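You operate a simulated robot arm through the tools that you are given. There is no shell and no other tool. Be economical: measure what you need, move in short steps, check, and stop when the job is done.

Carry out the task below with a simulated robot arm. There is one attempt and no reset: what you move stays moved.

## Task
Stack the 25 MM spacer block from the top of the packing bench on top of the 20 MM spacer block. Fetch the sloped tip guard with the yellow grip and set it on top of the big eight-sided block. Put one of the copper links from the second shelf from the bottom of the tool bay on top of the peaked tip guard with the green grip. Take the spare volts link and put it on the top of the core bench. Fetch the blue brush and stand it on the socket card. Press the check button three times. Fetch the red lead and set it on the top of the long trestle. Shut the yellow dust cover. Stack the 30 mm long spacer block from the top of the packing bench on top of the 25 mm long spacer block. Any order will do. Set down upright: blue brush.

Only the result counts: the job must be done as asked and must still hold three seconds after the hand-in. Knocking over, shifting, dropping, spilling or breaking anything else fails it. Lids that push on must go on centred and level and be pressed home; caps that screw on are set level and turned clockwise until they are tight.

## Robot
A 7-joint arm with a two-finger parallel gripper on a trunk, on a base that drives. Base frame: it is fixed to the floor where the robot stands at the start and does not move with it; the origin is under the middle of the robot, x ahead of it, y to its left, z up; the surface under the hand at the start is at about z = 760. Lengths are in mm, angles in rad, forces in N, time in s.
With the tool pointing down near the work surface it reaches from about 100 to 640 mm from the robot's upright axis, wherever it stands. Its first joint turns from -2.897 to 2.897 rad. Places, roughly: big eight-sided block (19x19x5 cm) [-1100, -10900, 800]; blue brush (4x2x17 cm) [-900, -8700, 500]; check button [6400, -11000, 700]; copper link (4x9x2 cm) [-900, -10900, 800]; long spacer block [750, 250, 750]; peaked tip guard with the green gr (15x17x12 cm) [2100, -11100, 400]; red lead [6750, -13000, 750]; sloped tip guard with the yellow g (15x17x12 cm) [1600, -11100, 400]; socket card [-1000, -10500, 750]; spacer block [500, 250, 750]; spare volts link (13x4x4 cm) [-900, -10900, 400]; top of the core bench [2100, -11000, 800]; top of the long trestle [2700, -13300, 800]; yellow dust cover [10700, -9500, 400]. Payload 3.91 kg.
The tool frame sits at the grasp point between the pads (the TCP): z along the fingers, y along the line on which they close. The tips reach 30 mm beyond it. Largest opening 110 mm; finger width 20, thickness 10; the body of the gripper, 48 by 112 mm, starts 55 mm behind the TCP.
Orientation is told as [roll, pitch, yaw] about the base's x, y, z axes, in that order, counted from this pose: with the fingers straight down and closing along the base's y, the tool's x points along the base's -x, its y along +y and its z along -z.

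## Interface
- The arm moves only by the tool send_rows. Its argument "motion" is a list of rows, each a list of 3 entries, a list of its own where there are three numbers: the shift along the tool's x, y, z in units of 300 mm (1.0 is 300 mm), then the turn, a rotation vector about the tool's x, y, z in units of 120 degrees (1.0 is 120 degrees), then the opening, from 0 (shut) to 1 (fully open). In form: [[[dx, dy, dz], [wx, wy, wz], fingers], ...]. A call has 1 to 12 rows; each row is the pose to reach, as a shift and turn from the pose commanded when the call began, along the tool's axes at that moment. A call with a number of a shift or a turn outside -1 to 1 is refused whole. Each row takes 0.2 s and may step no farther than 50 mm and 0.15 rad from the row before; otherwise, or with a gripper value out of range, the whole call is refused. Where a pose cannot be reached the arm comes as near as it can. A force on the tool above 40 N (or 10 N above the force at the start of the call, whichever is more), or a blocked arm, ends the call early, and 0.2 s more pass. Each finger travels about 72 mm/s and halts on what it meets, pressing with about 38 N; the grip force reading is that of the motor and also rises with nothing between the fingers. The clock runs only during rows and for 0.2 s after the last one: add rows that repeat a pose to give the fingers time. The reply holds the time, the measured pose of the TCP, the force on the tool along the base axes, the opening and the grip force, in the units named above and with some noise, with the torque about the TCP (base axes, N m) and any sound that the robot's microphone picked up, and new pictures: "views" is both (left out), scene, wrist or none.
- Cameras (640 x 400 px; columns grow to the right, rows downward): "scene" is now at [32.7, 156.7, 1113.8]; the picture's right is [0.03, -1.00, 0.00], its down [-0.42, -0.01, -0.91] and it looks along [0.91, 0.03, -0.42] (base axes); focal length 281 px, centre (320, 200). "wrist" rides on the gripper at [72, 17, -103] in the tool frame; the picture's right is [-0.23, 0.97, 0.00], its down [-0.76, -0.18, -0.62] and it looks along [-0.61, -0.14, 0.78] (tool axes); focal length 222 px, centre (320, 200). There is no depth. A picture from a camera that has moved, and an enlarged one, comes with that camera's place and axes in the base frame and with its lens.
- move_column(by): slides the trunk up (or, below 0, down) by that many mm; the arm and the scene camera ride with it, the base frame stays. It gives what a move gives, with no picture.
- base_move(legs): drives the robot by 1 to 6 legs, each [ahead, left, turn to the left] in mm, mm and rad, along the robot's own axes; the way and the turn of a leg run together, so that a leg with both is an arc; at most 1500 mm and 3.142 rad a leg. The arm and the cameras ride along, it lands a little off, and it stops where it bumps. It gives what a move gives, and a new picture of the scene camera.
- turn_head(pan, tilt): turns the head with the scene camera to pan (to the left, within 2.705 rad either way) and tilt (down, from -0.506 to 1.204), counted from straight ahead of the robot. It gives what a move gives, and a new picture of the scene camera.
- inspect(camera, box): a new picture of the part [left, top, right, bottom] of that camera's present view, enlarged. It takes no simulated time.
- close_job(): hands the job in; it is judged then, once.

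Work in short steps. Places have to be worked out from the pictures, the camera data and where the tool is seen: move nearer, look again, correct. Check each grasp and each placing, and mend what went wrong. You have 483 turns and 360 pictures in all, those below and enlarged ones among them. Open the gripper and draw the arm clear of the work before you hand the job in, unless the task says otherwise.

The tools are called after ">>>" as name(argument=value, ...) on one line, values as JSON. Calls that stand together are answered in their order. send_rows: Moves the arm, as the interface text tells. Its arguments: {"type":"object","properties":{"motion":{"type":"array","items":{"type":"array"}},"views":{"type":"string","enum":["both","scene","wrist","none"]}},"required":["motion"]} The other tools are called the same way: move_column (by) slides the trunk up or down; base_move (legs) drives the base; turn_head (pan, tilt) turns the head that bears the scene camera; inspect (camera, box) takes an enlarged picture of a part of a camera's view; close_job () hands the job in.

At the start:

```text
time_s: 0.0
ee_pos: [346.6, 214.5, 944.7]
tcp_rot: [0.0, -0.001, 0.002]
force: [0.6, -0.3, -0.2]
torque: [-0.01, 0.0, -0.01]
finger_gap: 109.9
finger_force: 0.0
trunk travel left (down, up): [-162.0, 28.0]
robot x, y, heading: [-1.1, -2.4, 0.001]
head pan, tilt: [0.03, 0.438]
```

scene: 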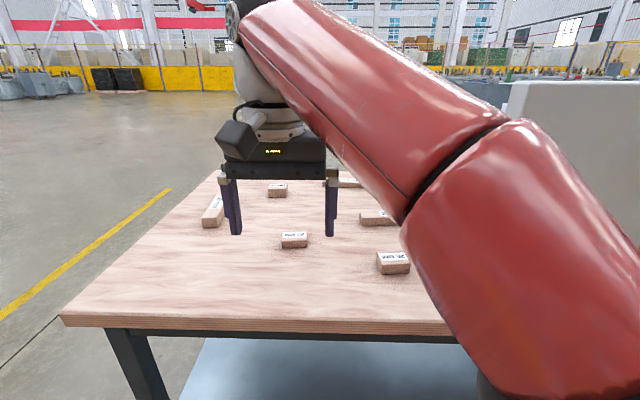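
wrist: 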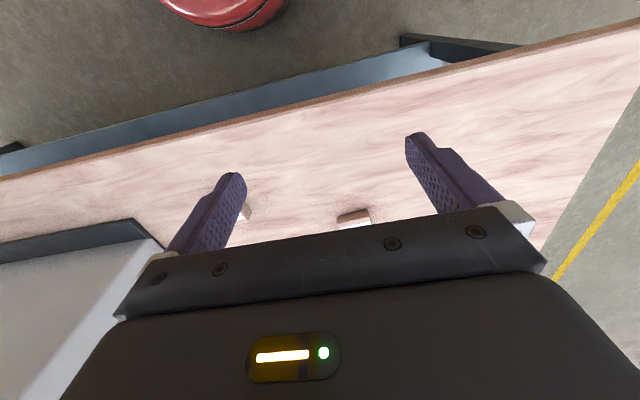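

I see several blocks on the packing bench ahead; I enlarge the picture to read their labels.

>>> inspect(camera="scene", box=[180, 160, 440, 290])

```text
2.46 times, centred on (310, 225) of scene
camera zoom: at [32.7, 156.7, 1113.8], right [0.03, -1.0, 0.0], down [-0.42, -0.01, -0.91], along [0.91, 0.03, -0.42], focal length 691 px, centre (345, 138)
```

zoom: 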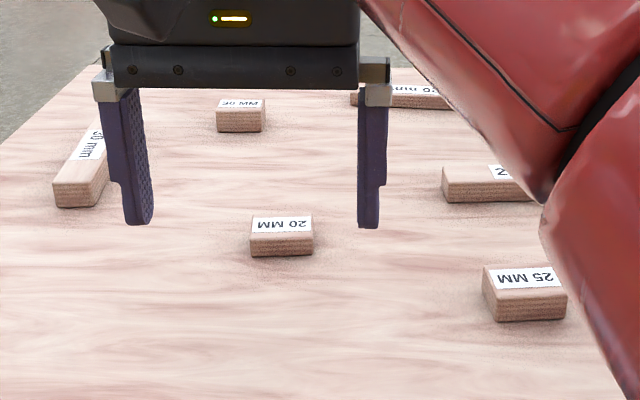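

The arm hides the right part of the bench; I swing the tool left to uncover it.

>>> send_rows(motion=[[[0, 0.15, -0.05], [0, 0, 0], 1], [[0, 0.3, -0.1], [0, 0, 0], 1], [[0, 0.45, -0.15], [0, 0, 0], 1], [[0, 0.6, -0.2], [0, 0, 0], 1], [[0, 0.75, -0.2], [0, 0, 0], 1]])

>>> turn_head(pan=-0.2, tilt=0.6)

```text
time_s: 1.2
ee_pos: [317.1, 336.8, 938.5]
tcp_rot: [0.002, -0.003, 0.0]
force: [0.1, -0.1, -0.2]
torque: [-0.01, 0.01, 0.0]
finger_gap: 110.1
finger_force: 0.0
out of reach, approached as far as the arm can: row 1, 2, 3, 4, 5
trunk travel left (down, up): [-162.0, 28.0]
robot x, y, heading: [-0.1, 4.2, -0.002]
head pan, tilt: [0.03, 0.438]
camera scene: at [32.7, 156.8, 1113.8], right [0.03, -1.0, 0.0], down [-0.42, -0.01, -0.91], along [0.91, 0.03, -0.42], focal length 281 px, centre (320, 200)
camera wrist: at [245.1, 354.8, 1042.7], right [0.23, 0.97, 0.0], down [0.76, -0.18, 0.62], along [0.61, -0.14, -0.78], focal length 222 px, centre (320, 200)
```

scene: 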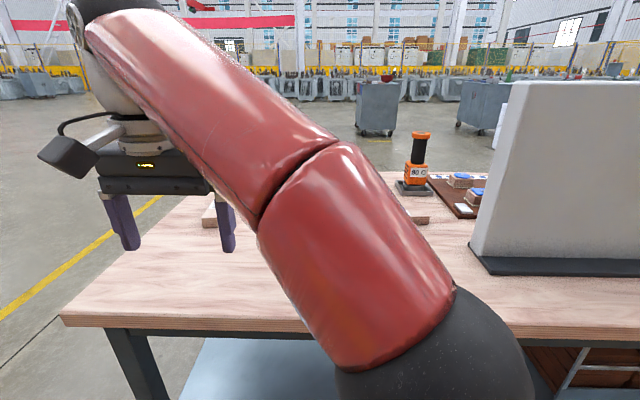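
wrist: 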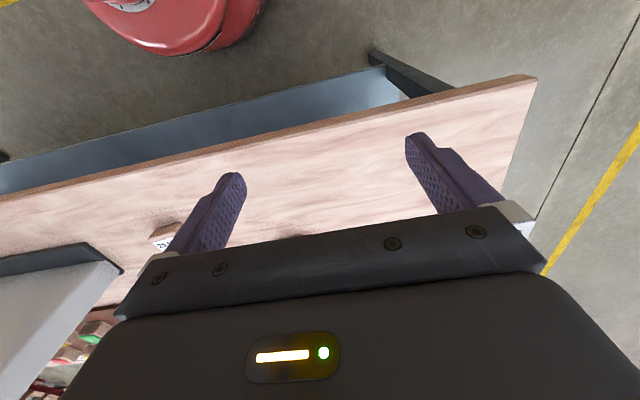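

```text
time_s: 1.9
ee_pos: [317.2, 336.9, 938.9]
tcp_rot: [0.002, -0.001, 0.0]
force: [-0.6, 0.5, -0.1]
torque: [-0.03, 0.0, -0.01]
finger_gap: 110.0
finger_force: 0.0
trunk travel left (down, up): [-162.0, 28.0]
robot x, y, heading: [2.0, 1.7, 0.004]
head pan, tilt: [-0.201, 0.6]
camera scene: at [27.3, 136.5, 1099.2], right [-0.2, -0.98, 0.0], down [-0.55, 0.11, -0.83], along [0.81, -0.16, -0.56], focal length 281 px, centre (320, 200)
```

scene: 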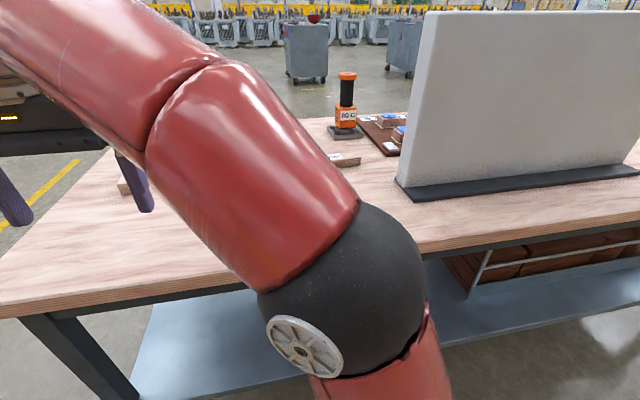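

The arm itself hides the blocks; I swing the tool to the right side (clear of the gray board) to free the view.

>>> send_rows(motion=[[[0, -0.15, 0], [0, 0, 0], 1], [[0, -0.3, 0], [0, 0, 0], 1], [[0, -0.45, 0], [0, 0, 0], 1], [[0, -0.6, 0], [0, 0, 0], 1], [[0, -0.75, 0], [0, 0, 0], 1], [[0, -0.9, 0], [0, 0, 0], 1], [[0, -1, 0], [0, 0, 0], 1]], views="none")

>>> send_rows(motion=[[[0, -0.15, 0], [0, 0, 0], 1], [[0, -0.3, 0], [0, 0, 0], 1]], views="wrist")

>>> turn_head(pan=0.0, tilt=0.55)

```text
time_s: 3.5
ee_pos: [316.6, 34.4, 933.6]
tcp_rot: [0.001, -0.002, 0.002]
force: [-0.3, 0.5, -0.3]
torque: [-0.03, 0.02, -0.01]
finger_gap: 110.0
finger_force: 0.1
trunk travel left (down, up): [-162.0, 28.0]
robot x, y, heading: [3.9, -1.0, -0.002]
head pan, tilt: [-0.201, 0.6]
```

```text
time_s: 4.2
ee_pos: [316.6, -54.9, 934.2]
tcp_rot: [-0.002, 0.001, 0.001]
force: [0.3, -0.3, 0.2]
torque: [-0.03, -0.02, 0.0]
finger_gap: 110.0
finger_force: 0.1
trunk travel left (down, up): [-162.0, 28.0]
robot x, y, heading: [2.3, 4.6, 0.003]
head pan, tilt: [-0.201, 0.6]
camera wrist: at [244.5, -38.2, 1039.3], right [0.23, 0.97, 0.0], down [0.76, -0.18, 0.62], along [0.61, -0.14, -0.78], focal length 222 px, centre (320, 200)
```

wrist: 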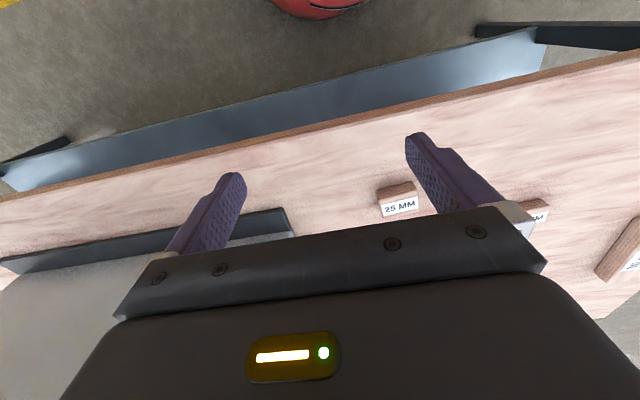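

```text
time_s: 4.9
ee_pos: [316.8, -54.9, 935.3]
tcp_rot: [0.0, 0.0, -0.001]
force: [-0.1, -0.4, 0.5]
torque: [-0.02, -0.01, 0.02]
finger_gap: 109.8
finger_force: 0.0
trunk travel left (down, up): [-162.0, 28.0]
robot x, y, heading: [2.8, 2.1, 0.004]
head pan, tilt: [0.0, 0.55]
camera scene: at [30.4, 153.9, 1103.7], right [0.0, -1.0, 0.0], down [-0.52, 0.0, -0.85], along [0.85, 0.0, -0.52], focal length 281 px, centre (320, 200)
```

scene: 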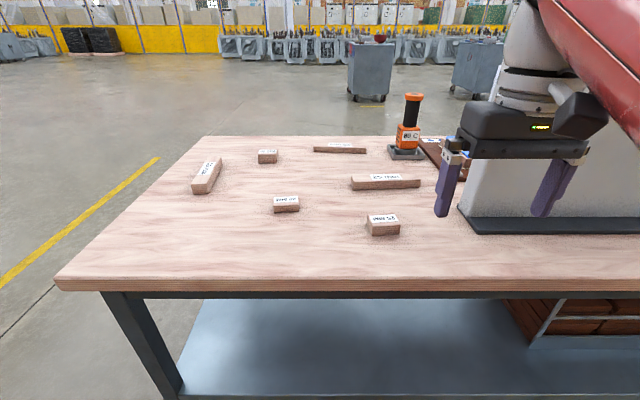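

Now the whole bench is visible; I enlarge to read the labels and get positions.

>>> inspect(camera="scene", box=[180, 130, 440, 250])

```text
2.46 times, centred on (310, 190) of scene
camera zoom: at [30.4, 153.9, 1103.7], right [0.0, -1.0, 0.0], down [-0.52, 0.0, -0.85], along [0.85, 0.0, -0.52], focal length 691 px, centre (345, 225)
```

zoom: 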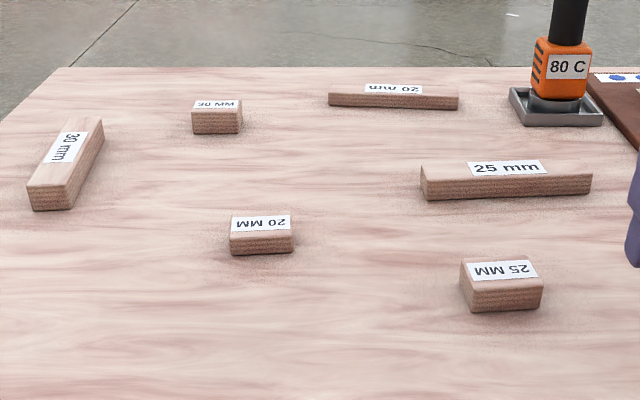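

Readings: 25 MM block ≈ (474,31), 20 MM ≈ (559,229), long 25 mm ≈ (658,-10), long 30 mm ≈ (695,450). I move above the 25 MM block, descending partway.

>>> send_rows(motion=[[[-0.1, 0.1, 0], [0, 0, 0], 1], [[-0.2, 0.2, 0], [0, 0, 0], 1], [[-0.35, 0.287, 0], [0, 0, 0], 1], [[-0.45, 0.287, 0.1], [0, 0, 0], 1], [[-0.527, 0.287, 0.2], [0, 0, 0], 1]])

>>> turn_head(pan=0.0, tilt=1.2)

```text
refused: row 3 steps farther than a row can; nothing moved
```

```text
time_s: 5.9
ee_pos: [316.9, -54.5, 934.2]
tcp_rot: [0.0, 0.0, -0.001]
force: [0.5, 0.2, 0.2]
torque: [-0.03, 0.0, 0.02]
finger_gap: 110.0
finger_force: 0.0
trunk travel left (down, up): [-162.0, 28.0]
robot x, y, heading: [3.0, 1.6, 0.001]
head pan, tilt: [0.0, 1.201]
camera scene: at [-3.4, 153.9, 1054.6], right [0.0, -1.0, 0.0], down [-0.93, 0.0, -0.36], along [0.36, 0.0, -0.93], focal length 281 px, centre (320, 200)
```

scene: 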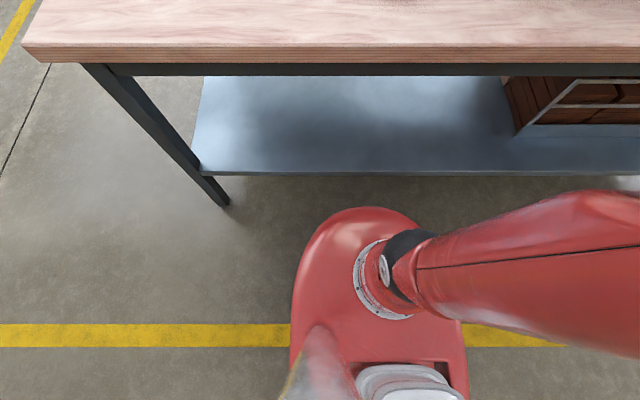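

The base front is about at x≈267 and the shelf edge/leg further at ≈400+; I have room to drive ahead ~105 mm and left ~240 mm so that all the blocks are in reach.

>>> base_move(legs=[[0, 240, 0], [105, 0, 0]])

>>> turn_head(pan=0.0, tilt=0.7)

```text
time_s: 8.4
ee_pos: [421.1, 183.4, 935.4]
tcp_rot: [-0.001, -0.001, 0.005]
force: [0.3, -0.2, 0.4]
torque: [-0.03, 0.01, 0.02]
finger_gap: 110.0
finger_force: 0.0
trunk travel left (down, up): [-162.0, 28.0]
robot x, y, heading: [106.8, 237.3, 0.0]
head pan, tilt: [0.0, 1.201]
camera scene: at [99.3, 391.9, 1054.6], right [0.01, -1.0, 0.0], down [-0.93, 0.0, -0.36], along [0.36, 0.0, -0.93], focal length 281 px, centre (320, 200)
```

scene: 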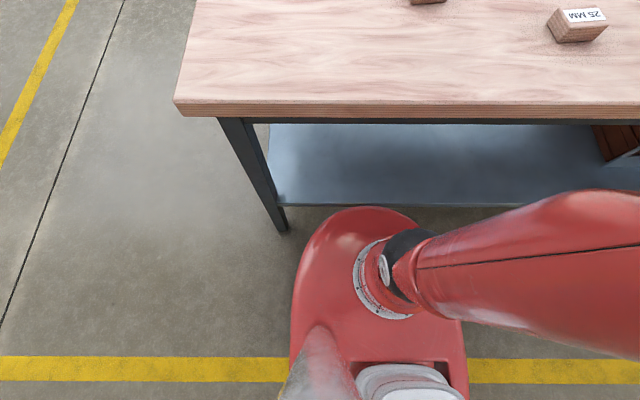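

```text
time_s: 9.4
ee_pos: [420.3, 184.3, 934.5]
tcp_rot: [0.0, 0.001, 0.005]
force: [1.1, 0.3, -0.1]
torque: [-0.03, 0.01, -0.03]
finger_gap: 109.8
finger_force: 0.1
trunk travel left (down, up): [-162.0, 28.0]
robot x, y, heading: [103.2, 238.2, 0.007]
head pan, tilt: [0.0, 0.7]
camera scene: at [128.3, 392.1, 1090.5], right [0.01, -1.0, 0.0], down [-0.64, 0.0, -0.76], along [0.76, 0.0, -0.64], focal length 281 px, centre (320, 200)
```

scene: 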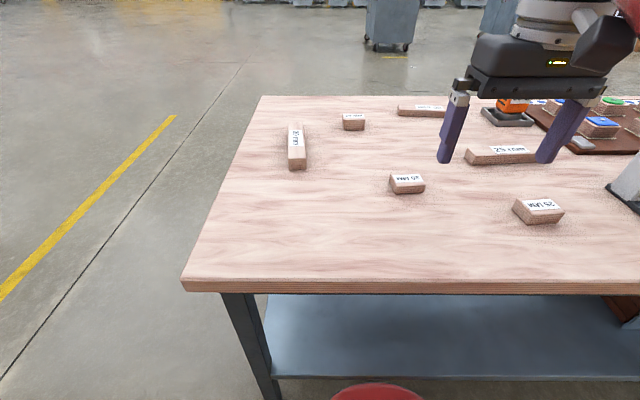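

Robot moved well. 25 MM block re-measured ≈ (478,29); moving above it.

>>> send_rows(motion=[[[-0.05, -0.13, 0.03], [0, 0, 0], 1], [[-0.1, -0.26, 0.06], [0, 0, 0], 1], [[-0.15, -0.39, 0.1], [0, 0, 0], 1], [[-0.19, -0.517, 0.15], [0, 0, 0], 1], [[-0.19, -0.517, 0.27], [0, 0, 0], 1]])

```text
time_s: 10.6
ee_pos: [478.8, 29.8, 853.9]
tcp_rot: [-0.001, 0.001, 0.005]
force: [0.0, 0.3, 0.2]
torque: [-0.01, 0.0, 0.02]
finger_gap: 110.0
finger_force: 0.1
trunk travel left (down, up): [-162.0, 28.0]
robot x, y, heading: [103.8, 238.0, 0.005]
head pan, tilt: [0.0, 0.7]
camera scene: at [128.3, 392.1, 1090.6], right [0.01, -1.0, 0.0], down [-0.64, 0.0, -0.76], along [0.76, 0.0, -0.64], focal length 281 px, centre (320, 200)
camera wrist: at [406.0, 47.0, 959.4], right [0.22, 0.97, 0.0], down [0.76, -0.17, 0.62], along [0.61, -0.14, -0.78], focal length 222 px, centre (320, 200)
```

scene: 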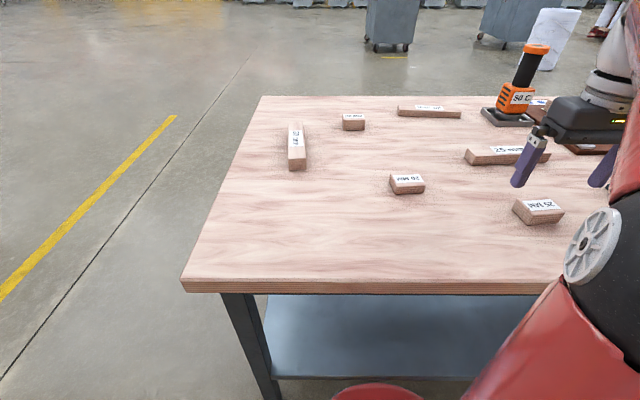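
wrist: 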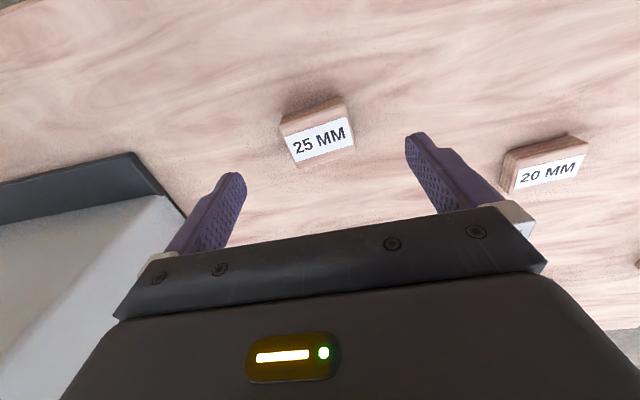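

Wrist view puts the 25 MM block at ≈(481,28); fingers straddle it. Descend and close.

>>> send_rows(motion=[[[-0.007, -0.006, 0.1], [0, 0, 0], 1], [[-0.007, -0.006, 0.19], [0, 0, 0], 1], [[-0.007, -0.006, 0.195], [0, 0, 0], 0.6], [[-0.007, -0.006, 0.195], [0, 0, 0], 0.3], [[-0.007, -0.006, 0.195], [0, 0, 0], 0.3], [[-0.007, -0.006, 0.195], [0, 0, 0], 0.3]])

```text
time_s: 12.0
ee_pos: [480.4, 27.0, 795.4]
tcp_rot: [0.001, -0.001, 0.005]
force: [0.3, 0.3, -0.7]
torque: [0.0, 0.0, -0.02]
finger_gap: 56.4
finger_force: 38.0
trunk travel left (down, up): [-162.0, 28.0]
robot x, y, heading: [104.8, 238.2, 0.005]
head pan, tilt: [0.0, 0.7]
camera scene: at [128.4, 392.0, 1090.5], right [0.01, -1.0, 0.0], down [-0.64, 0.0, -0.76], along [0.76, 0.0, -0.64], focal length 281 px, centre (320, 200)
camera wrist: at [408.3, 44.6, 899.9], right [0.22, 0.98, 0.0], down [0.76, -0.17, 0.62], along [0.61, -0.14, -0.78], focal length 222 px, centre (320, 200)
```

scene: 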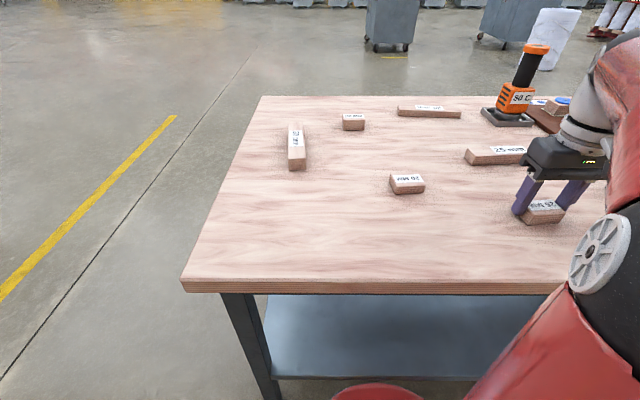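
wrist: 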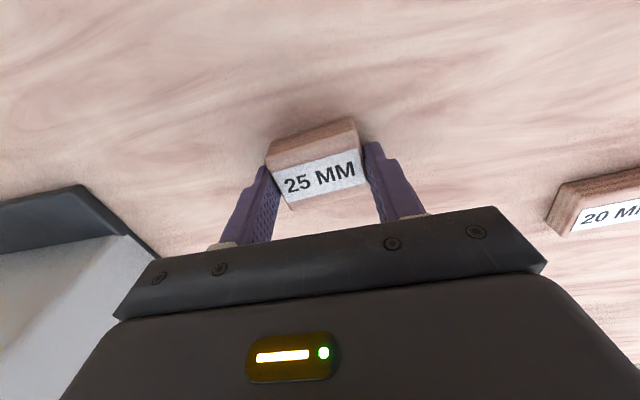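

Gripped (56 mm). Lift, carry toward the 20 MM block at ≈(561,228).

>>> send_rows(motion=[[[0, 0, -0.1], [0, 0, 0], 0.3], [[0, 0, -0.22], [0, 0, 0], 0.3], [[-0.06, 0.13, -0.22], [0, 0, 0], 0.3], [[-0.1, 0.27, -0.22], [0, 0, 0], 0.3], [[-0.16, 0.41, -0.22], [0, 0, 0], 0.3], [[-0.21, 0.54, -0.22], [0, 0, 0], 0.3], [[-0.27, 0.67, -0.22], [0, 0, 0], 0.3], [[-0.27, 0.67, -0.22], [0, 0, 0], 0.3]])

```text
time_s: 13.8
ee_pos: [560.2, 228.0, 859.9]
tcp_rot: [0.001, 0.001, 0.006]
force: [0.2, -0.2, -0.3]
torque: [0.01, -0.03, 0.02]
finger_gap: 33.1
finger_force: 0.0
trunk travel left (down, up): [-162.0, 28.0]
robot x, y, heading: [100.5, 242.6, 0.008]
head pan, tilt: [0.0, 0.7]
camera scene: at [128.4, 392.1, 1090.5], right [0.01, -1.0, 0.0], down [-0.64, 0.0, -0.76], along [0.76, 0.0, -0.64], focal length 281 px, centre (320, 200)
camera wrist: at [487.6, 244.6, 964.1], right [0.22, 0.97, 0.0], down [0.76, -0.17, 0.62], along [0.61, -0.14, -0.78], focal length 222 px, centre (320, 200)
```

scene: 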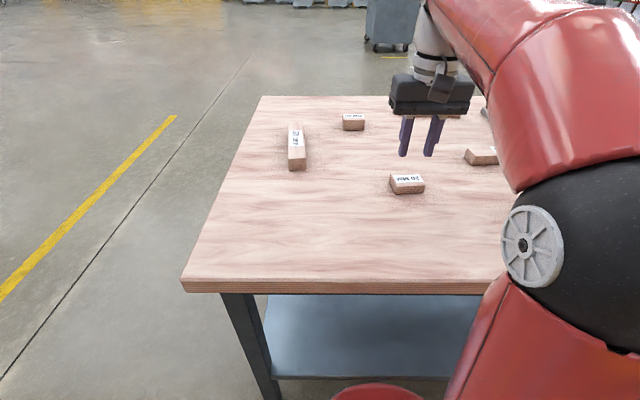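
wrist: 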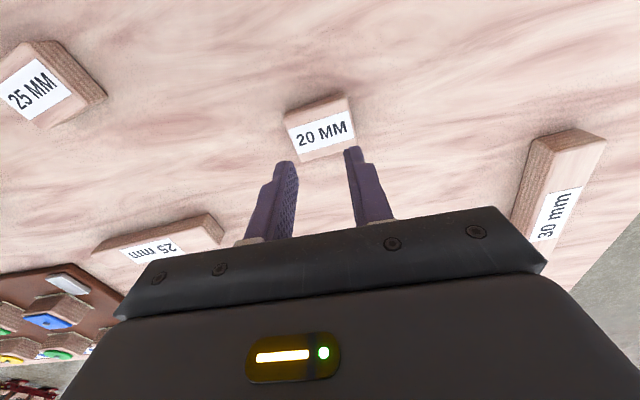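

The block slipped out of the grip on lifting and lies slightly turned at ≈(480,33). I return above it to look.

>>> send_rows(motion=[[[0.06, -0.13, 0], [0, 0, 0], 1], [[0.1, -0.27, 0], [0, 0, 0], 1], [[0.16, -0.41, 0], [0, 0, 0], 1], [[0.21, -0.54, 0], [0, 0, 0], 1], [[0.267, -0.65, 0], [0, 0, 0], 1], [[0.267, -0.65, 0], [0, 0, 0], 1]])

>>> inspect(camera="scene", box=[460, 160, 620, 260])

```text
time_s: 15.2
ee_pos: [482.4, 31.6, 859.0]
tcp_rot: [0.001, 0.0, 0.006]
force: [-0.4, 0.5, 0.0]
torque: [-0.01, -0.01, 0.01]
finger_gap: 110.0
finger_force: 0.1
trunk travel left (down, up): [-162.0, 28.0]
robot x, y, heading: [101.1, 238.0, 0.009]
head pan, tilt: [0.0, 0.7]
camera scene: at [128.4, 392.1, 1090.5], right [0.01, -1.0, 0.0], down [-0.64, 0.0, -0.76], along [0.76, 0.0, -0.64], focal length 281 px, centre (320, 200)
camera wrist: at [408.7, 49.7, 964.2], right [0.22, 0.98, 0.0], down [0.76, -0.17, 0.62], along [0.61, -0.14, -0.78], focal length 222 px, centre (320, 200)
```

scene: 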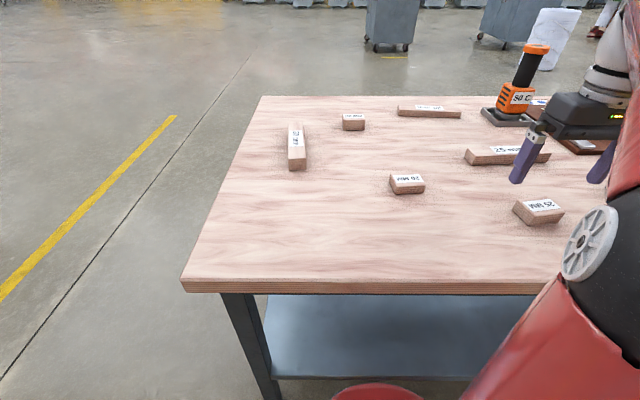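
wrist: 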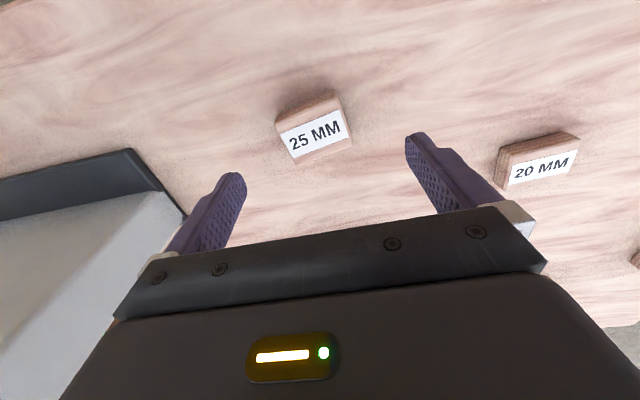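

```text
4.00 times, centred on (540, 210) of scene
camera zoom: at [128.4, 392.1, 1090.5], right [0.01, -1.0, 0.0], down [-0.64, 0.0, -0.76], along [0.76, 0.0, -0.64], focal length 1124 px, centre (-560, 160)
```

zoom: 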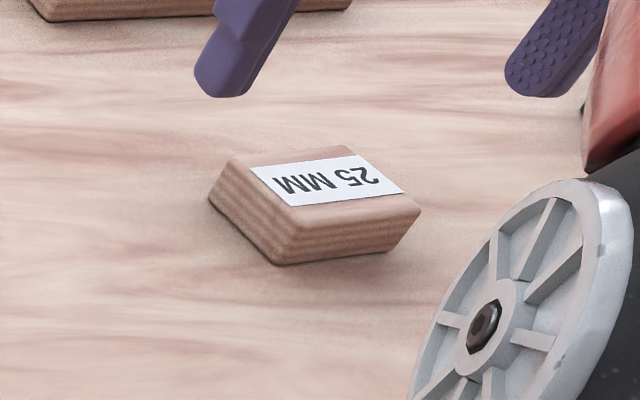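

The block is yawed ≈+0.16 rad at ≈(481,28). I align the tool yaw, descend lower and squeeze fully, then lift slightly.

>>> send_rows(motion=[[[0.003, -0.012, 0.08], [0, 0, -0.04], 1], [[0.003, -0.012, 0.16], [0, 0, -0.077], 1], [[0.003, -0.012, 0.223], [0, 0, -0.077], 1], [[0.003, -0.012, 0.223], [0, 0, -0.077], 0.5], [[0.003, -0.012, 0.223], [0, 0, -0.077], 0.0], [[0.003, -0.012, 0.223], [0, 0, -0.077], 0.0], [[0.003, -0.012, 0.223], [0, 0, -0.077], 0.0], [[0.003, -0.012, 0.223], [0, 0, -0.077], 0.0], [[0.003, -0.012, 0.223], [0, 0, -0.077], 0.0]])

>>> inspect(camera="scene", box=[460, 160, 620, 260])

```text
time_s: 17.2
ee_pos: [480.7, 28.0, 794.1]
tcp_rot: [0.0, 0.0, 0.167]
force: [-0.5, 0.3, 0.5]
torque: [0.03, -0.01, 0.04]
finger_gap: 54.9
finger_force: 37.5
trunk travel left (down, up): [-162.0, 28.0]
robot x, y, heading: [105.3, 238.2, 0.008]
head pan, tilt: [0.0, 0.7]
camera scene: at [128.4, 392.0, 1090.5], right [0.01, -1.0, 0.0], down [-0.64, 0.0, -0.76], along [0.76, 0.0, -0.64], focal length 281 px, centre (320, 200)
camera wrist: at [406.8, 34.6, 898.4], right [0.06, 1.0, 0.0], down [0.78, -0.05, 0.62], along [0.62, -0.04, -0.78], focal length 222 px, centre (320, 200)
```

scene: 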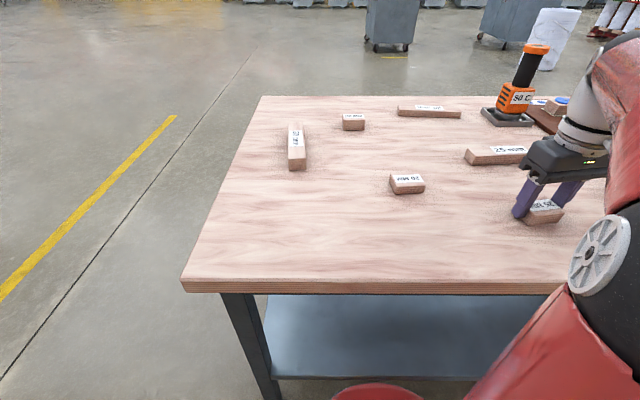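
wrist: 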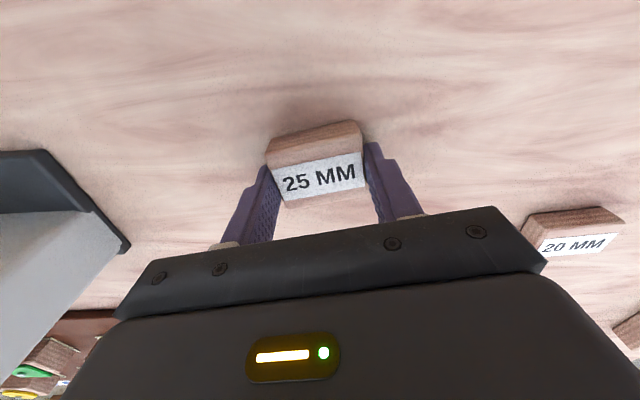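

```text
4.00 times, centred on (540, 210) of scene
camera zoom: at [128.4, 392.0, 1090.5], right [0.01, -1.0, 0.0], down [-0.64, 0.0, -0.76], along [0.76, 0.0, -0.64], focal length 1124 px, centre (-560, 160)
```

zoom: 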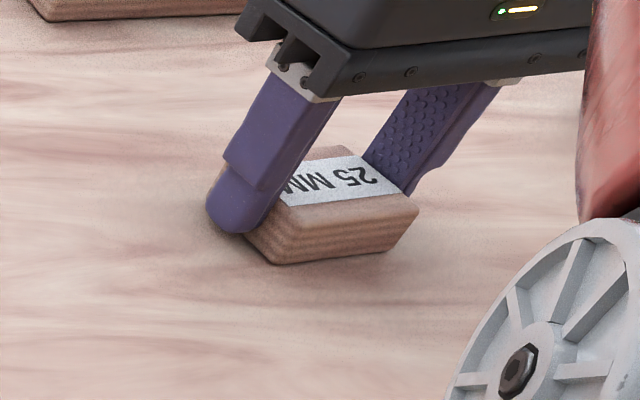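

Well aligned grip (54.9 mm). Lift gently and check.

>>> send_rows(motion=[[[0, 0, -0.03], [0, 0, 0], 0], [[0, 0, -0.07], [0, 0, 0], 0], [[0, 0, -0.13], [0, 0, 0], 0], [[0, 0, -0.2], [0, 0, 0], 0]], views="wrist")

```text
time_s: 18.2
ee_pos: [481.2, 30.2, 854.2]
tcp_rot: [0.0, 0.0, 0.165]
force: [0.2, 0.6, 0.4]
torque: [0.0, 0.02, -0.04]
finger_gap: 55.0
finger_force: 38.2
trunk travel left (down, up): [-162.0, 28.0]
robot x, y, heading: [103.3, 240.2, 0.008]
head pan, tilt: [0.0, 0.7]
camera wrist: at [407.0, 35.1, 958.8], right [0.06, 1.0, 0.0], down [0.78, -0.05, 0.62], along [0.62, -0.04, -0.78], focal length 222 px, centre (320, 200)
```

wrist: 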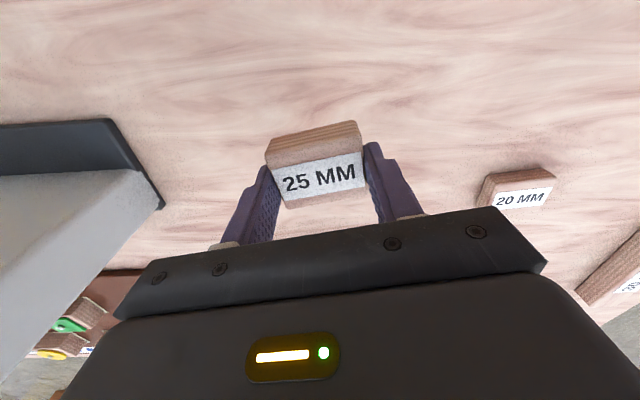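

Held. Now measure the 20 MM block's pose precisely.

>>> inspect(camera="scene", box=[360, 150, 456, 210])

```text
6.67 times, centred on (408, 180) of scene
camera zoom: at [128.4, 392.0, 1090.5], right [0.01, -1.0, 0.0], down [-0.64, 0.0, -0.76], along [0.76, 0.0, -0.64], focal length 1873 px, centre (-267, 333)
```

zoom: 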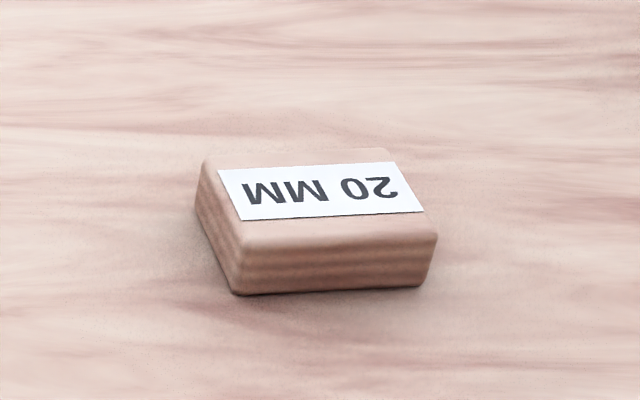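

20 MM block ≈ (560,229), yaw ≈ 0.11. Carry there at the present height and look with the wrist.

>>> send_rows(motion=[[[-0.07, 0.12, 0], [0, 0, 0], 0], [[-0.15, 0.24, 0], [0, 0, 0.026], 0], [[-0.22, 0.36, 0], [0, 0, 0.026], 0], [[-0.295, 0.49, 0], [0, 0, 0.026], 0], [[-0.3687, 0.611, 0], [0, 0, 0.026], 0], [[-0.3687, 0.611, 0], [0, 0, 0.026], 0]])

>>> inspect(camera="scene", box=[360, 110, 488, 206])

```text
time_s: 19.6
ee_pos: [559.7, 230.6, 853.8]
tcp_rot: [0.001, 0.0, 0.112]
force: [-0.1, 0.3, -0.7]
torque: [0.02, -0.01, -0.02]
finger_gap: 54.8
finger_force: 37.9
trunk travel left (down, up): [-162.0, 28.0]
robot x, y, heading: [101.3, 237.8, 0.001]
head pan, tilt: [0.0, 0.7]
camera scene: at [128.4, 392.1, 1090.5], right [0.01, -1.0, 0.0], down [-0.64, 0.0, -0.76], along [0.76, 0.0, -0.64], focal length 281 px, centre (320, 200)
camera wrist: at [486.6, 240.2, 958.4], right [0.12, 0.99, 0.0], down [0.78, -0.09, 0.62], along [0.62, -0.07, -0.78], focal length 222 px, centre (320, 200)
```

scene: 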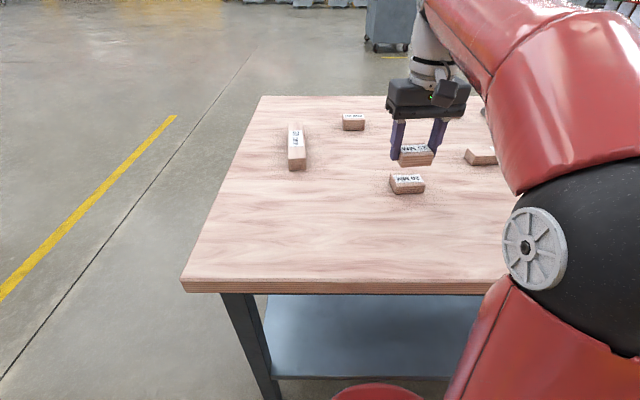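
wrist: 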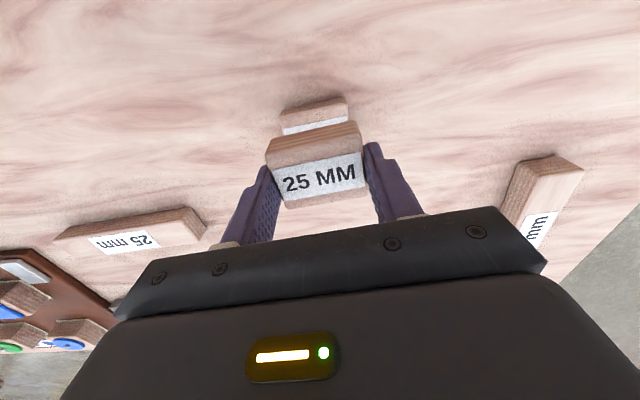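

```text
4.17 times, centred on (424, 158) of scene
camera zoom: at [128.4, 392.1, 1090.5], right [0.01, -1.0, 0.0], down [-0.64, 0.0, -0.76], along [0.76, 0.0, -0.64], focal length 1170 px, centre (-113, 375)
```

zoom: 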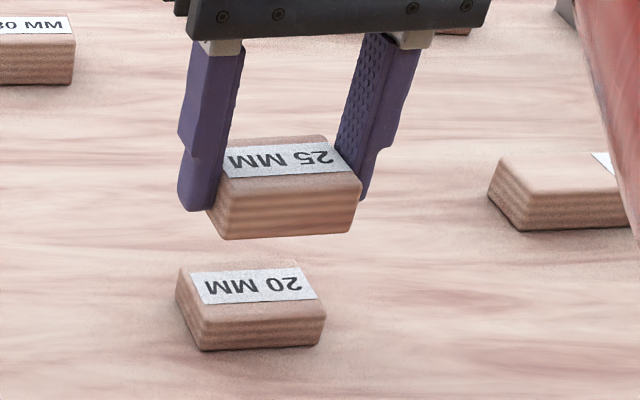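

Both views agree to within a few mm. Lower onto the 20 MM block and release.

>>> send_rows(motion=[[[-0.006, -0.004, 0.06], [0, 0, 0], 0], [[-0.006, -0.004, 0.11], [0, 0, 0], 0], [[-0.006, -0.004, 0.129], [0, 0, 0], 0], [[-0.006, -0.004, 0.129], [0, 0, 0], 0]], views="none")

>>> inspect(camera="scene", box=[360, 110, 488, 206])

```text
time_s: 20.6
ee_pos: [561.4, 228.8, 815.2]
tcp_rot: [0.0, 0.001, 0.111]
force: [1.2, 1.2, -0.8]
torque: [-0.01, 0.0, 0.0]
finger_gap: 54.7
finger_force: 38.1
trunk travel left (down, up): [-162.0, 28.0]
robot x, y, heading: [104.8, 235.7, 0.009]
head pan, tilt: [0.0, 0.7]
```

```text
4.17 times, centred on (424, 158) of scene
camera zoom: at [128.4, 392.1, 1090.5], right [0.01, -1.0, 0.0], down [-0.64, 0.0, -0.76], along [0.76, 0.0, -0.64], focal length 1170 px, centre (-113, 375)
```

zoom: 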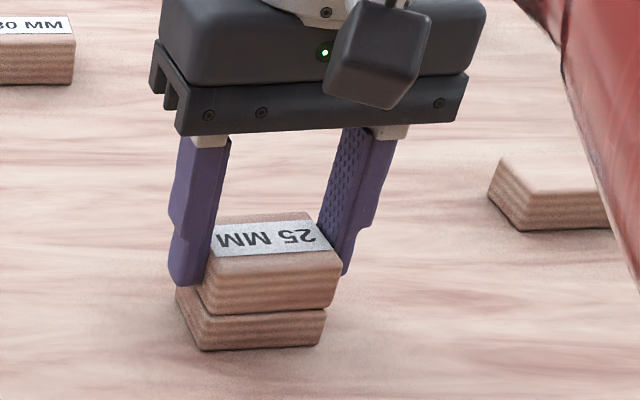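

The upper block is ~4 mm to the right; correct by +4 mm in y, touch down and open.

>>> send_rows(motion=[[[0, 0.013, 0], [0, 0, 0], 0], [[0, 0.013, 0.005], [0, 0, 0], 0], [[0, 0.013, 0.005], [0, 0, 0], 0.7], [[0, 0.013, 0.005], [0, 0, 0], 1], [[0, 0.013, 0.005], [0, 0, 0], 1]], views="none")

>>> send_rows(motion=[[[0, 0, -0.1], [0, 0, 0], 1], [[0, 0, -0.25], [0, 0, 0], 1]])

>>> inspect(camera="scene", box=[360, 110, 488, 206])

```text
time_s: 21.8
ee_pos: [561.1, 231.6, 811.9]
tcp_rot: [0.0, 0.0, 0.112]
force: [0.2, 0.1, 0.2]
torque: [-0.04, 0.01, -0.02]
finger_gap: 110.2
finger_force: 0.0
trunk travel left (down, up): [-162.0, 28.0]
robot x, y, heading: [106.3, 237.7, 0.009]
head pan, tilt: [0.0, 0.7]
```

```text
time_s: 22.4
ee_pos: [560.1, 232.7, 889.8]
tcp_rot: [0.0, 0.001, 0.112]
force: [0.3, 0.7, -0.7]
torque: [0.04, 0.02, -0.01]
finger_gap: 110.0
finger_force: 0.1
trunk travel left (down, up): [-162.0, 28.0]
robot x, y, heading: [102.2, 237.2, 0.005]
head pan, tilt: [0.0, 0.7]
camera scene: at [128.5, 392.1, 1090.5], right [0.01, -1.0, 0.0], down [-0.64, 0.0, -0.76], along [0.76, 0.0, -0.64], focal length 281 px, centre (320, 200)
camera wrist: at [486.9, 243.0, 994.7], right [0.12, 0.99, 0.0], down [0.78, -0.09, 0.62], along [0.62, -0.07, -0.78], focal length 222 px, centre (320, 200)
```

scene: 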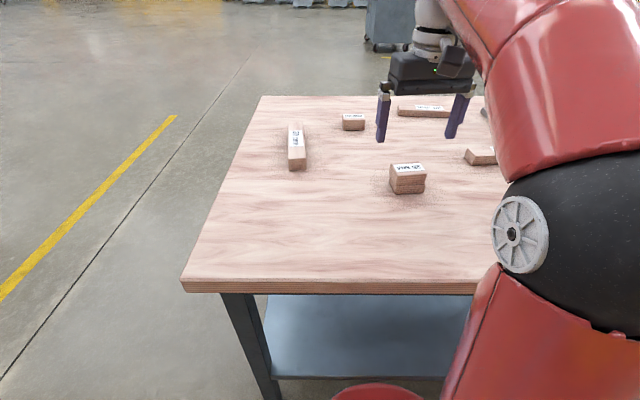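
wrist: 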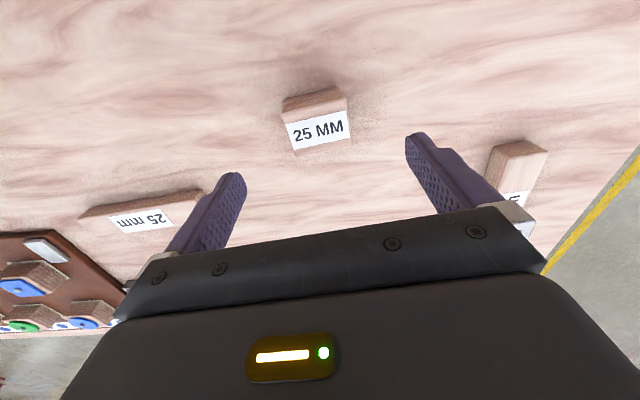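

```text
4.17 times, centred on (424, 158) of scene
camera zoom: at [128.5, 392.1, 1090.5], right [0.01, -1.0, 0.0], down [-0.64, 0.0, -0.76], along [0.76, 0.0, -0.64], focal length 1170 px, centre (-113, 375)
```

zoom: 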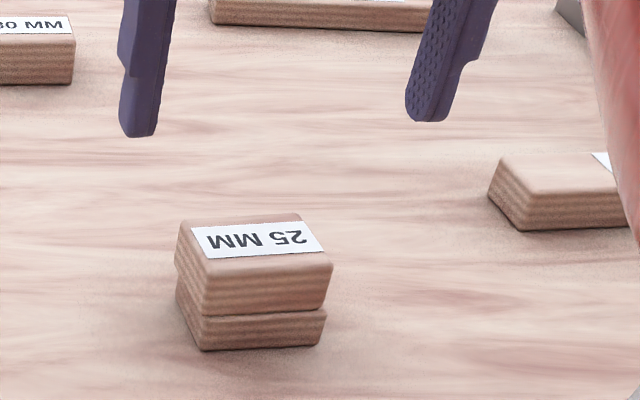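

Stack is good. Now measure the 30 mm long block.

>>> inspect(camera="scene", box=[250, 110, 346, 182])

```text
5.56 times, centred on (298, 146) of scene
camera zoom: at [128.5, 392.1, 1090.5], right [0.01, -1.0, 0.0], down [-0.64, 0.0, -0.76], along [0.76, 0.0, -0.64], focal length 1560 px, centre (442, 500)
```

zoom: 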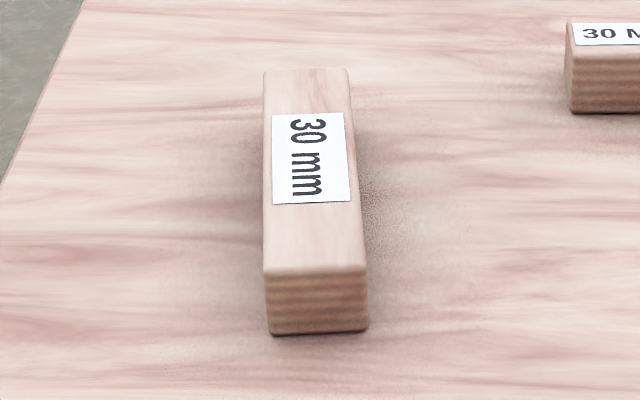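

30 mm long block center ≈ (699,448), yaw ≈ 0.09. Move over it.

>>> send_rows(motion=[[[-0.09, 0.11, 0], [0, 0, 0.011], 1], [[-0.18, 0.22, 0], [0, 0, 0.011], 1], [[-0.27, 0.33, 0], [0, 0, 0.011], 1], [[-0.36, 0.44, 0], [0, 0, 0.011], 1], [[-0.45, 0.56, 0], [0, 0, 0.011], 1], [[-0.534, 0.664, 0.05], [0, 0, 0.011], 1], [[-0.534, 0.664, 0.1], [0, 0, 0.011], 1]])

```text
time_s: 24.0
ee_pos: [677.9, 440.4, 862.2]
tcp_rot: [0.002, -0.011, 0.088]
force: [0.3, 0.3, 0.1]
torque: [0.0, 0.01, 0.02]
finger_gap: 109.9
finger_force: 0.0
out of reach, approached as far as the arm can: row 5, 6, 7
trunk travel left (down, up): [-162.0, 28.0]
robot x, y, heading: [103.3, 236.1, 0.005]
head pan, tilt: [0.0, 0.7]
camera scene: at [125.1, 392.0, 1092.2], right [0.01, -1.0, 0.0], down [-0.64, 0.0, -0.77], along [0.77, 0.0, -0.64], focal length 281 px, centre (320, 200)
camera wrist: at [602.9, 452.0, 966.6], right [0.14, 0.99, 0.0], down [0.77, -0.11, 0.63], along [0.62, -0.09, -0.78], focal length 222 px, centre (320, 200)
```

scene: 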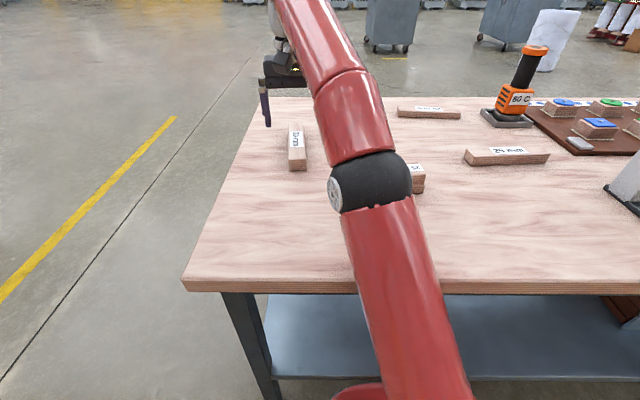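
wrist: 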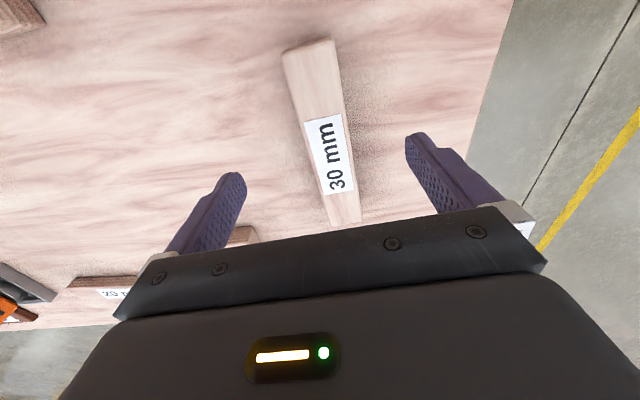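

Arm reaches only x≈678, which is 20 mm short of the block's centre but still a fine grip point. I descend part way and see how the commanded pose behaves.

>>> send_rows(motion=[[[0, 0.01, 0.05], [0, 0, 0], 1], [[0, 0.01, 0.1], [0, 0, 0], 1]])

```text
time_s: 24.6
ee_pos: [680.9, 443.0, 825.0]
tcp_rot: [-0.001, 0.0, 0.088]
force: [-0.3, 0.3, 0.4]
torque: [0.0, 0.02, 0.0]
finger_gap: 109.9
finger_force: 0.3
trunk travel left (down, up): [-162.0, 28.0]
robot x, y, heading: [102.1, 233.9, 0.005]
head pan, tilt: [0.0, 0.7]
camera scene: at [128.7, 392.2, 1090.2], right [0.01, -1.0, 0.0], down [-0.64, 0.0, -0.76], along [0.76, 0.0, -0.64], focal length 281 px, centre (320, 200)
camera wrist: at [607.7, 454.4, 929.8], right [0.14, 0.99, 0.0], down [0.77, -0.11, 0.62], along [0.62, -0.09, -0.78], focal length 222 px, centre (320, 200)
```

scene: 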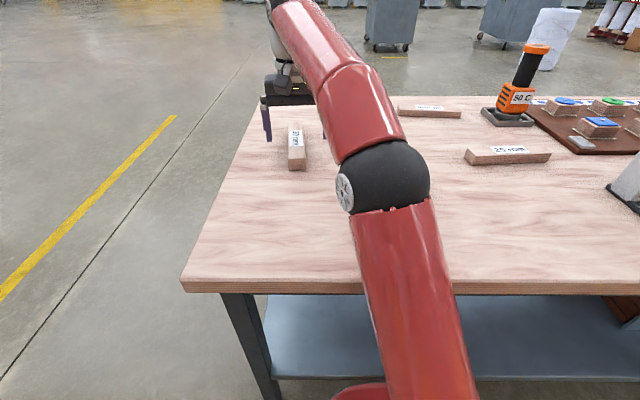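
wrist: 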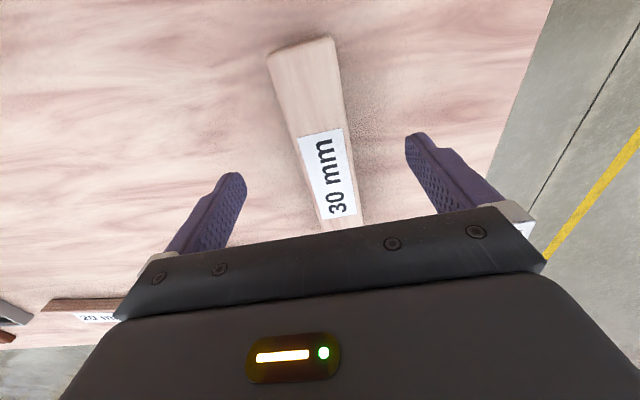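

Now reachable: (681,443). The block is between the fingers; descend to z≈794, close.

>>> send_rows(motion=[[[0, 0.007, 0.06], [0, 0, 0], 1], [[0, 0.007, 0.104], [0, 0, 0], 1], [[0, 0.007, 0.104], [0, 0, 0], 0.5], [[0, 0.007, 0.104], [0, 0, 0], 0], [[0, 0.007, 0.104], [0, 0, 0], 0], [[0, 0.007, 0.104], [0, 0, 0], 0], [[0, 0.007, 0.104], [0, 0, 0], 0]])

```text
time_s: 26.2
ee_pos: [681.0, 445.9, 795.6]
tcp_rot: [0.0, 0.0, 0.09]
force: [0.5, 0.2, -0.7]
torque: [0.0, -0.1, 0.06]
finger_gap: 37.0
finger_force: 37.9
trunk travel left (down, up): [-162.0, 28.0]
robot x, y, heading: [103.4, 238.4, 0.002]
head pan, tilt: [0.0, 0.7]
camera scene: at [128.4, 392.2, 1090.5], right [0.01, -1.0, 0.0], down [-0.64, 0.0, -0.76], along [0.76, 0.0, -0.64], focal length 281 px, centre (320, 200)
camera wrist: at [607.7, 456.9, 899.6], right [0.14, 0.99, 0.0], down [0.77, -0.11, 0.62], along [0.62, -0.09, -0.78], focal length 222 px, centre (320, 200)
```

scene: 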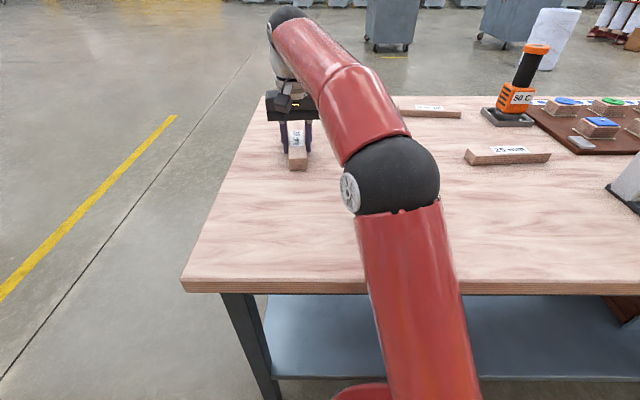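
wrist: 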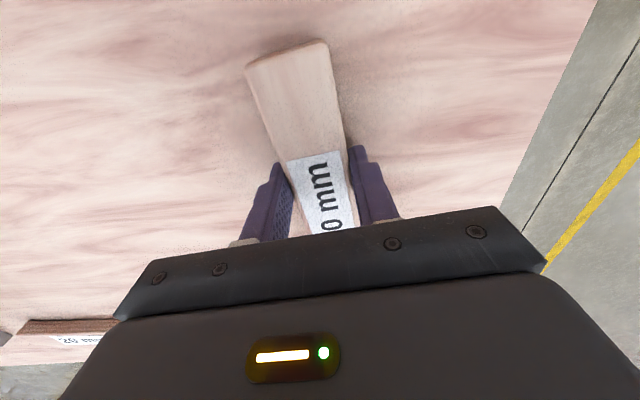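

Gripped at 37 mm; the block's centre is ≈18 mm ahead of the TCP. Measure the 25 mm long block's pose.

>>> inspect(camera="scene", box=[456, 130, 568, 190])

>>> send_rows(motion=[[[0.01, 0, -0.05], [0, 0, 0], 0], [[0.02, 0, -0.1], [0, 0, 0], 0], [[0.04, 0, -0.2], [0, 0, 0], 0], [[0.15, 0, -0.25], [0, 0, 0], 0], [[0.25, -0.1, -0.27], [0, 0, 0], 0], [[0.25, -0.1, -0.27], [0, 0, 0], 0]])

```text
5.71 times, centred on (512, 160) of scene
camera zoom: at [128.4, 392.2, 1090.5], right [0.01, -1.0, 0.0], down [-0.64, 0.0, -0.76], along [0.76, 0.0, -0.64], focal length 1605 px, centre (-777, 429)
```

zoom: 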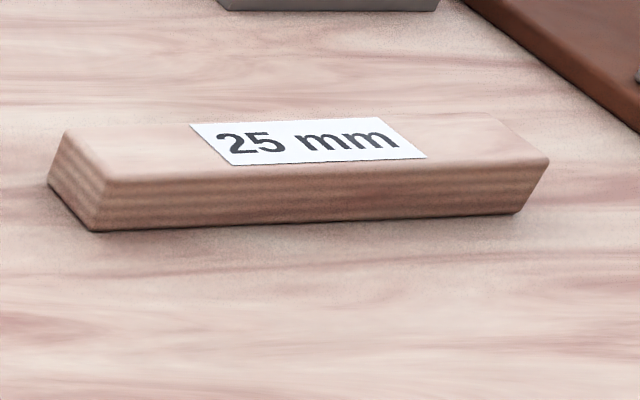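

```text
time_s: 27.6
ee_pos: [610.8, 408.6, 876.0]
tcp_rot: [-0.001, 0.001, 0.089]
force: [0.5, 0.4, -1.2]
torque: [0.02, 0.03, 0.01]
finger_gap: 37.3
finger_force: 37.5
trunk travel left (down, up): [-162.0, 28.0]
robot x, y, heading: [101.9, 237.3, 0.006]
head pan, tilt: [0.0, 0.7]
camera scene: at [128.6, 392.2, 1090.5], right [0.01, -1.0, 0.0], down [-0.64, 0.0, -0.76], along [0.76, 0.0, -0.64], focal length 281 px, centre (320, 200)
camera wrist: at [537.8, 419.9, 979.8], right [0.14, 0.99, 0.0], down [0.77, -0.11, 0.62], along [0.62, -0.09, -0.78], focal length 222 px, centre (320, 200)
```

scene: 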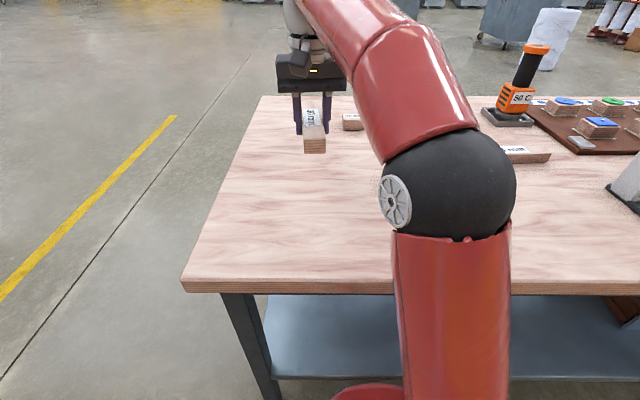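
wrist: 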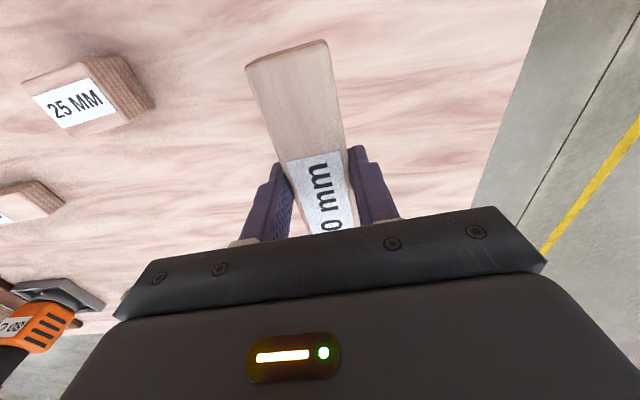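

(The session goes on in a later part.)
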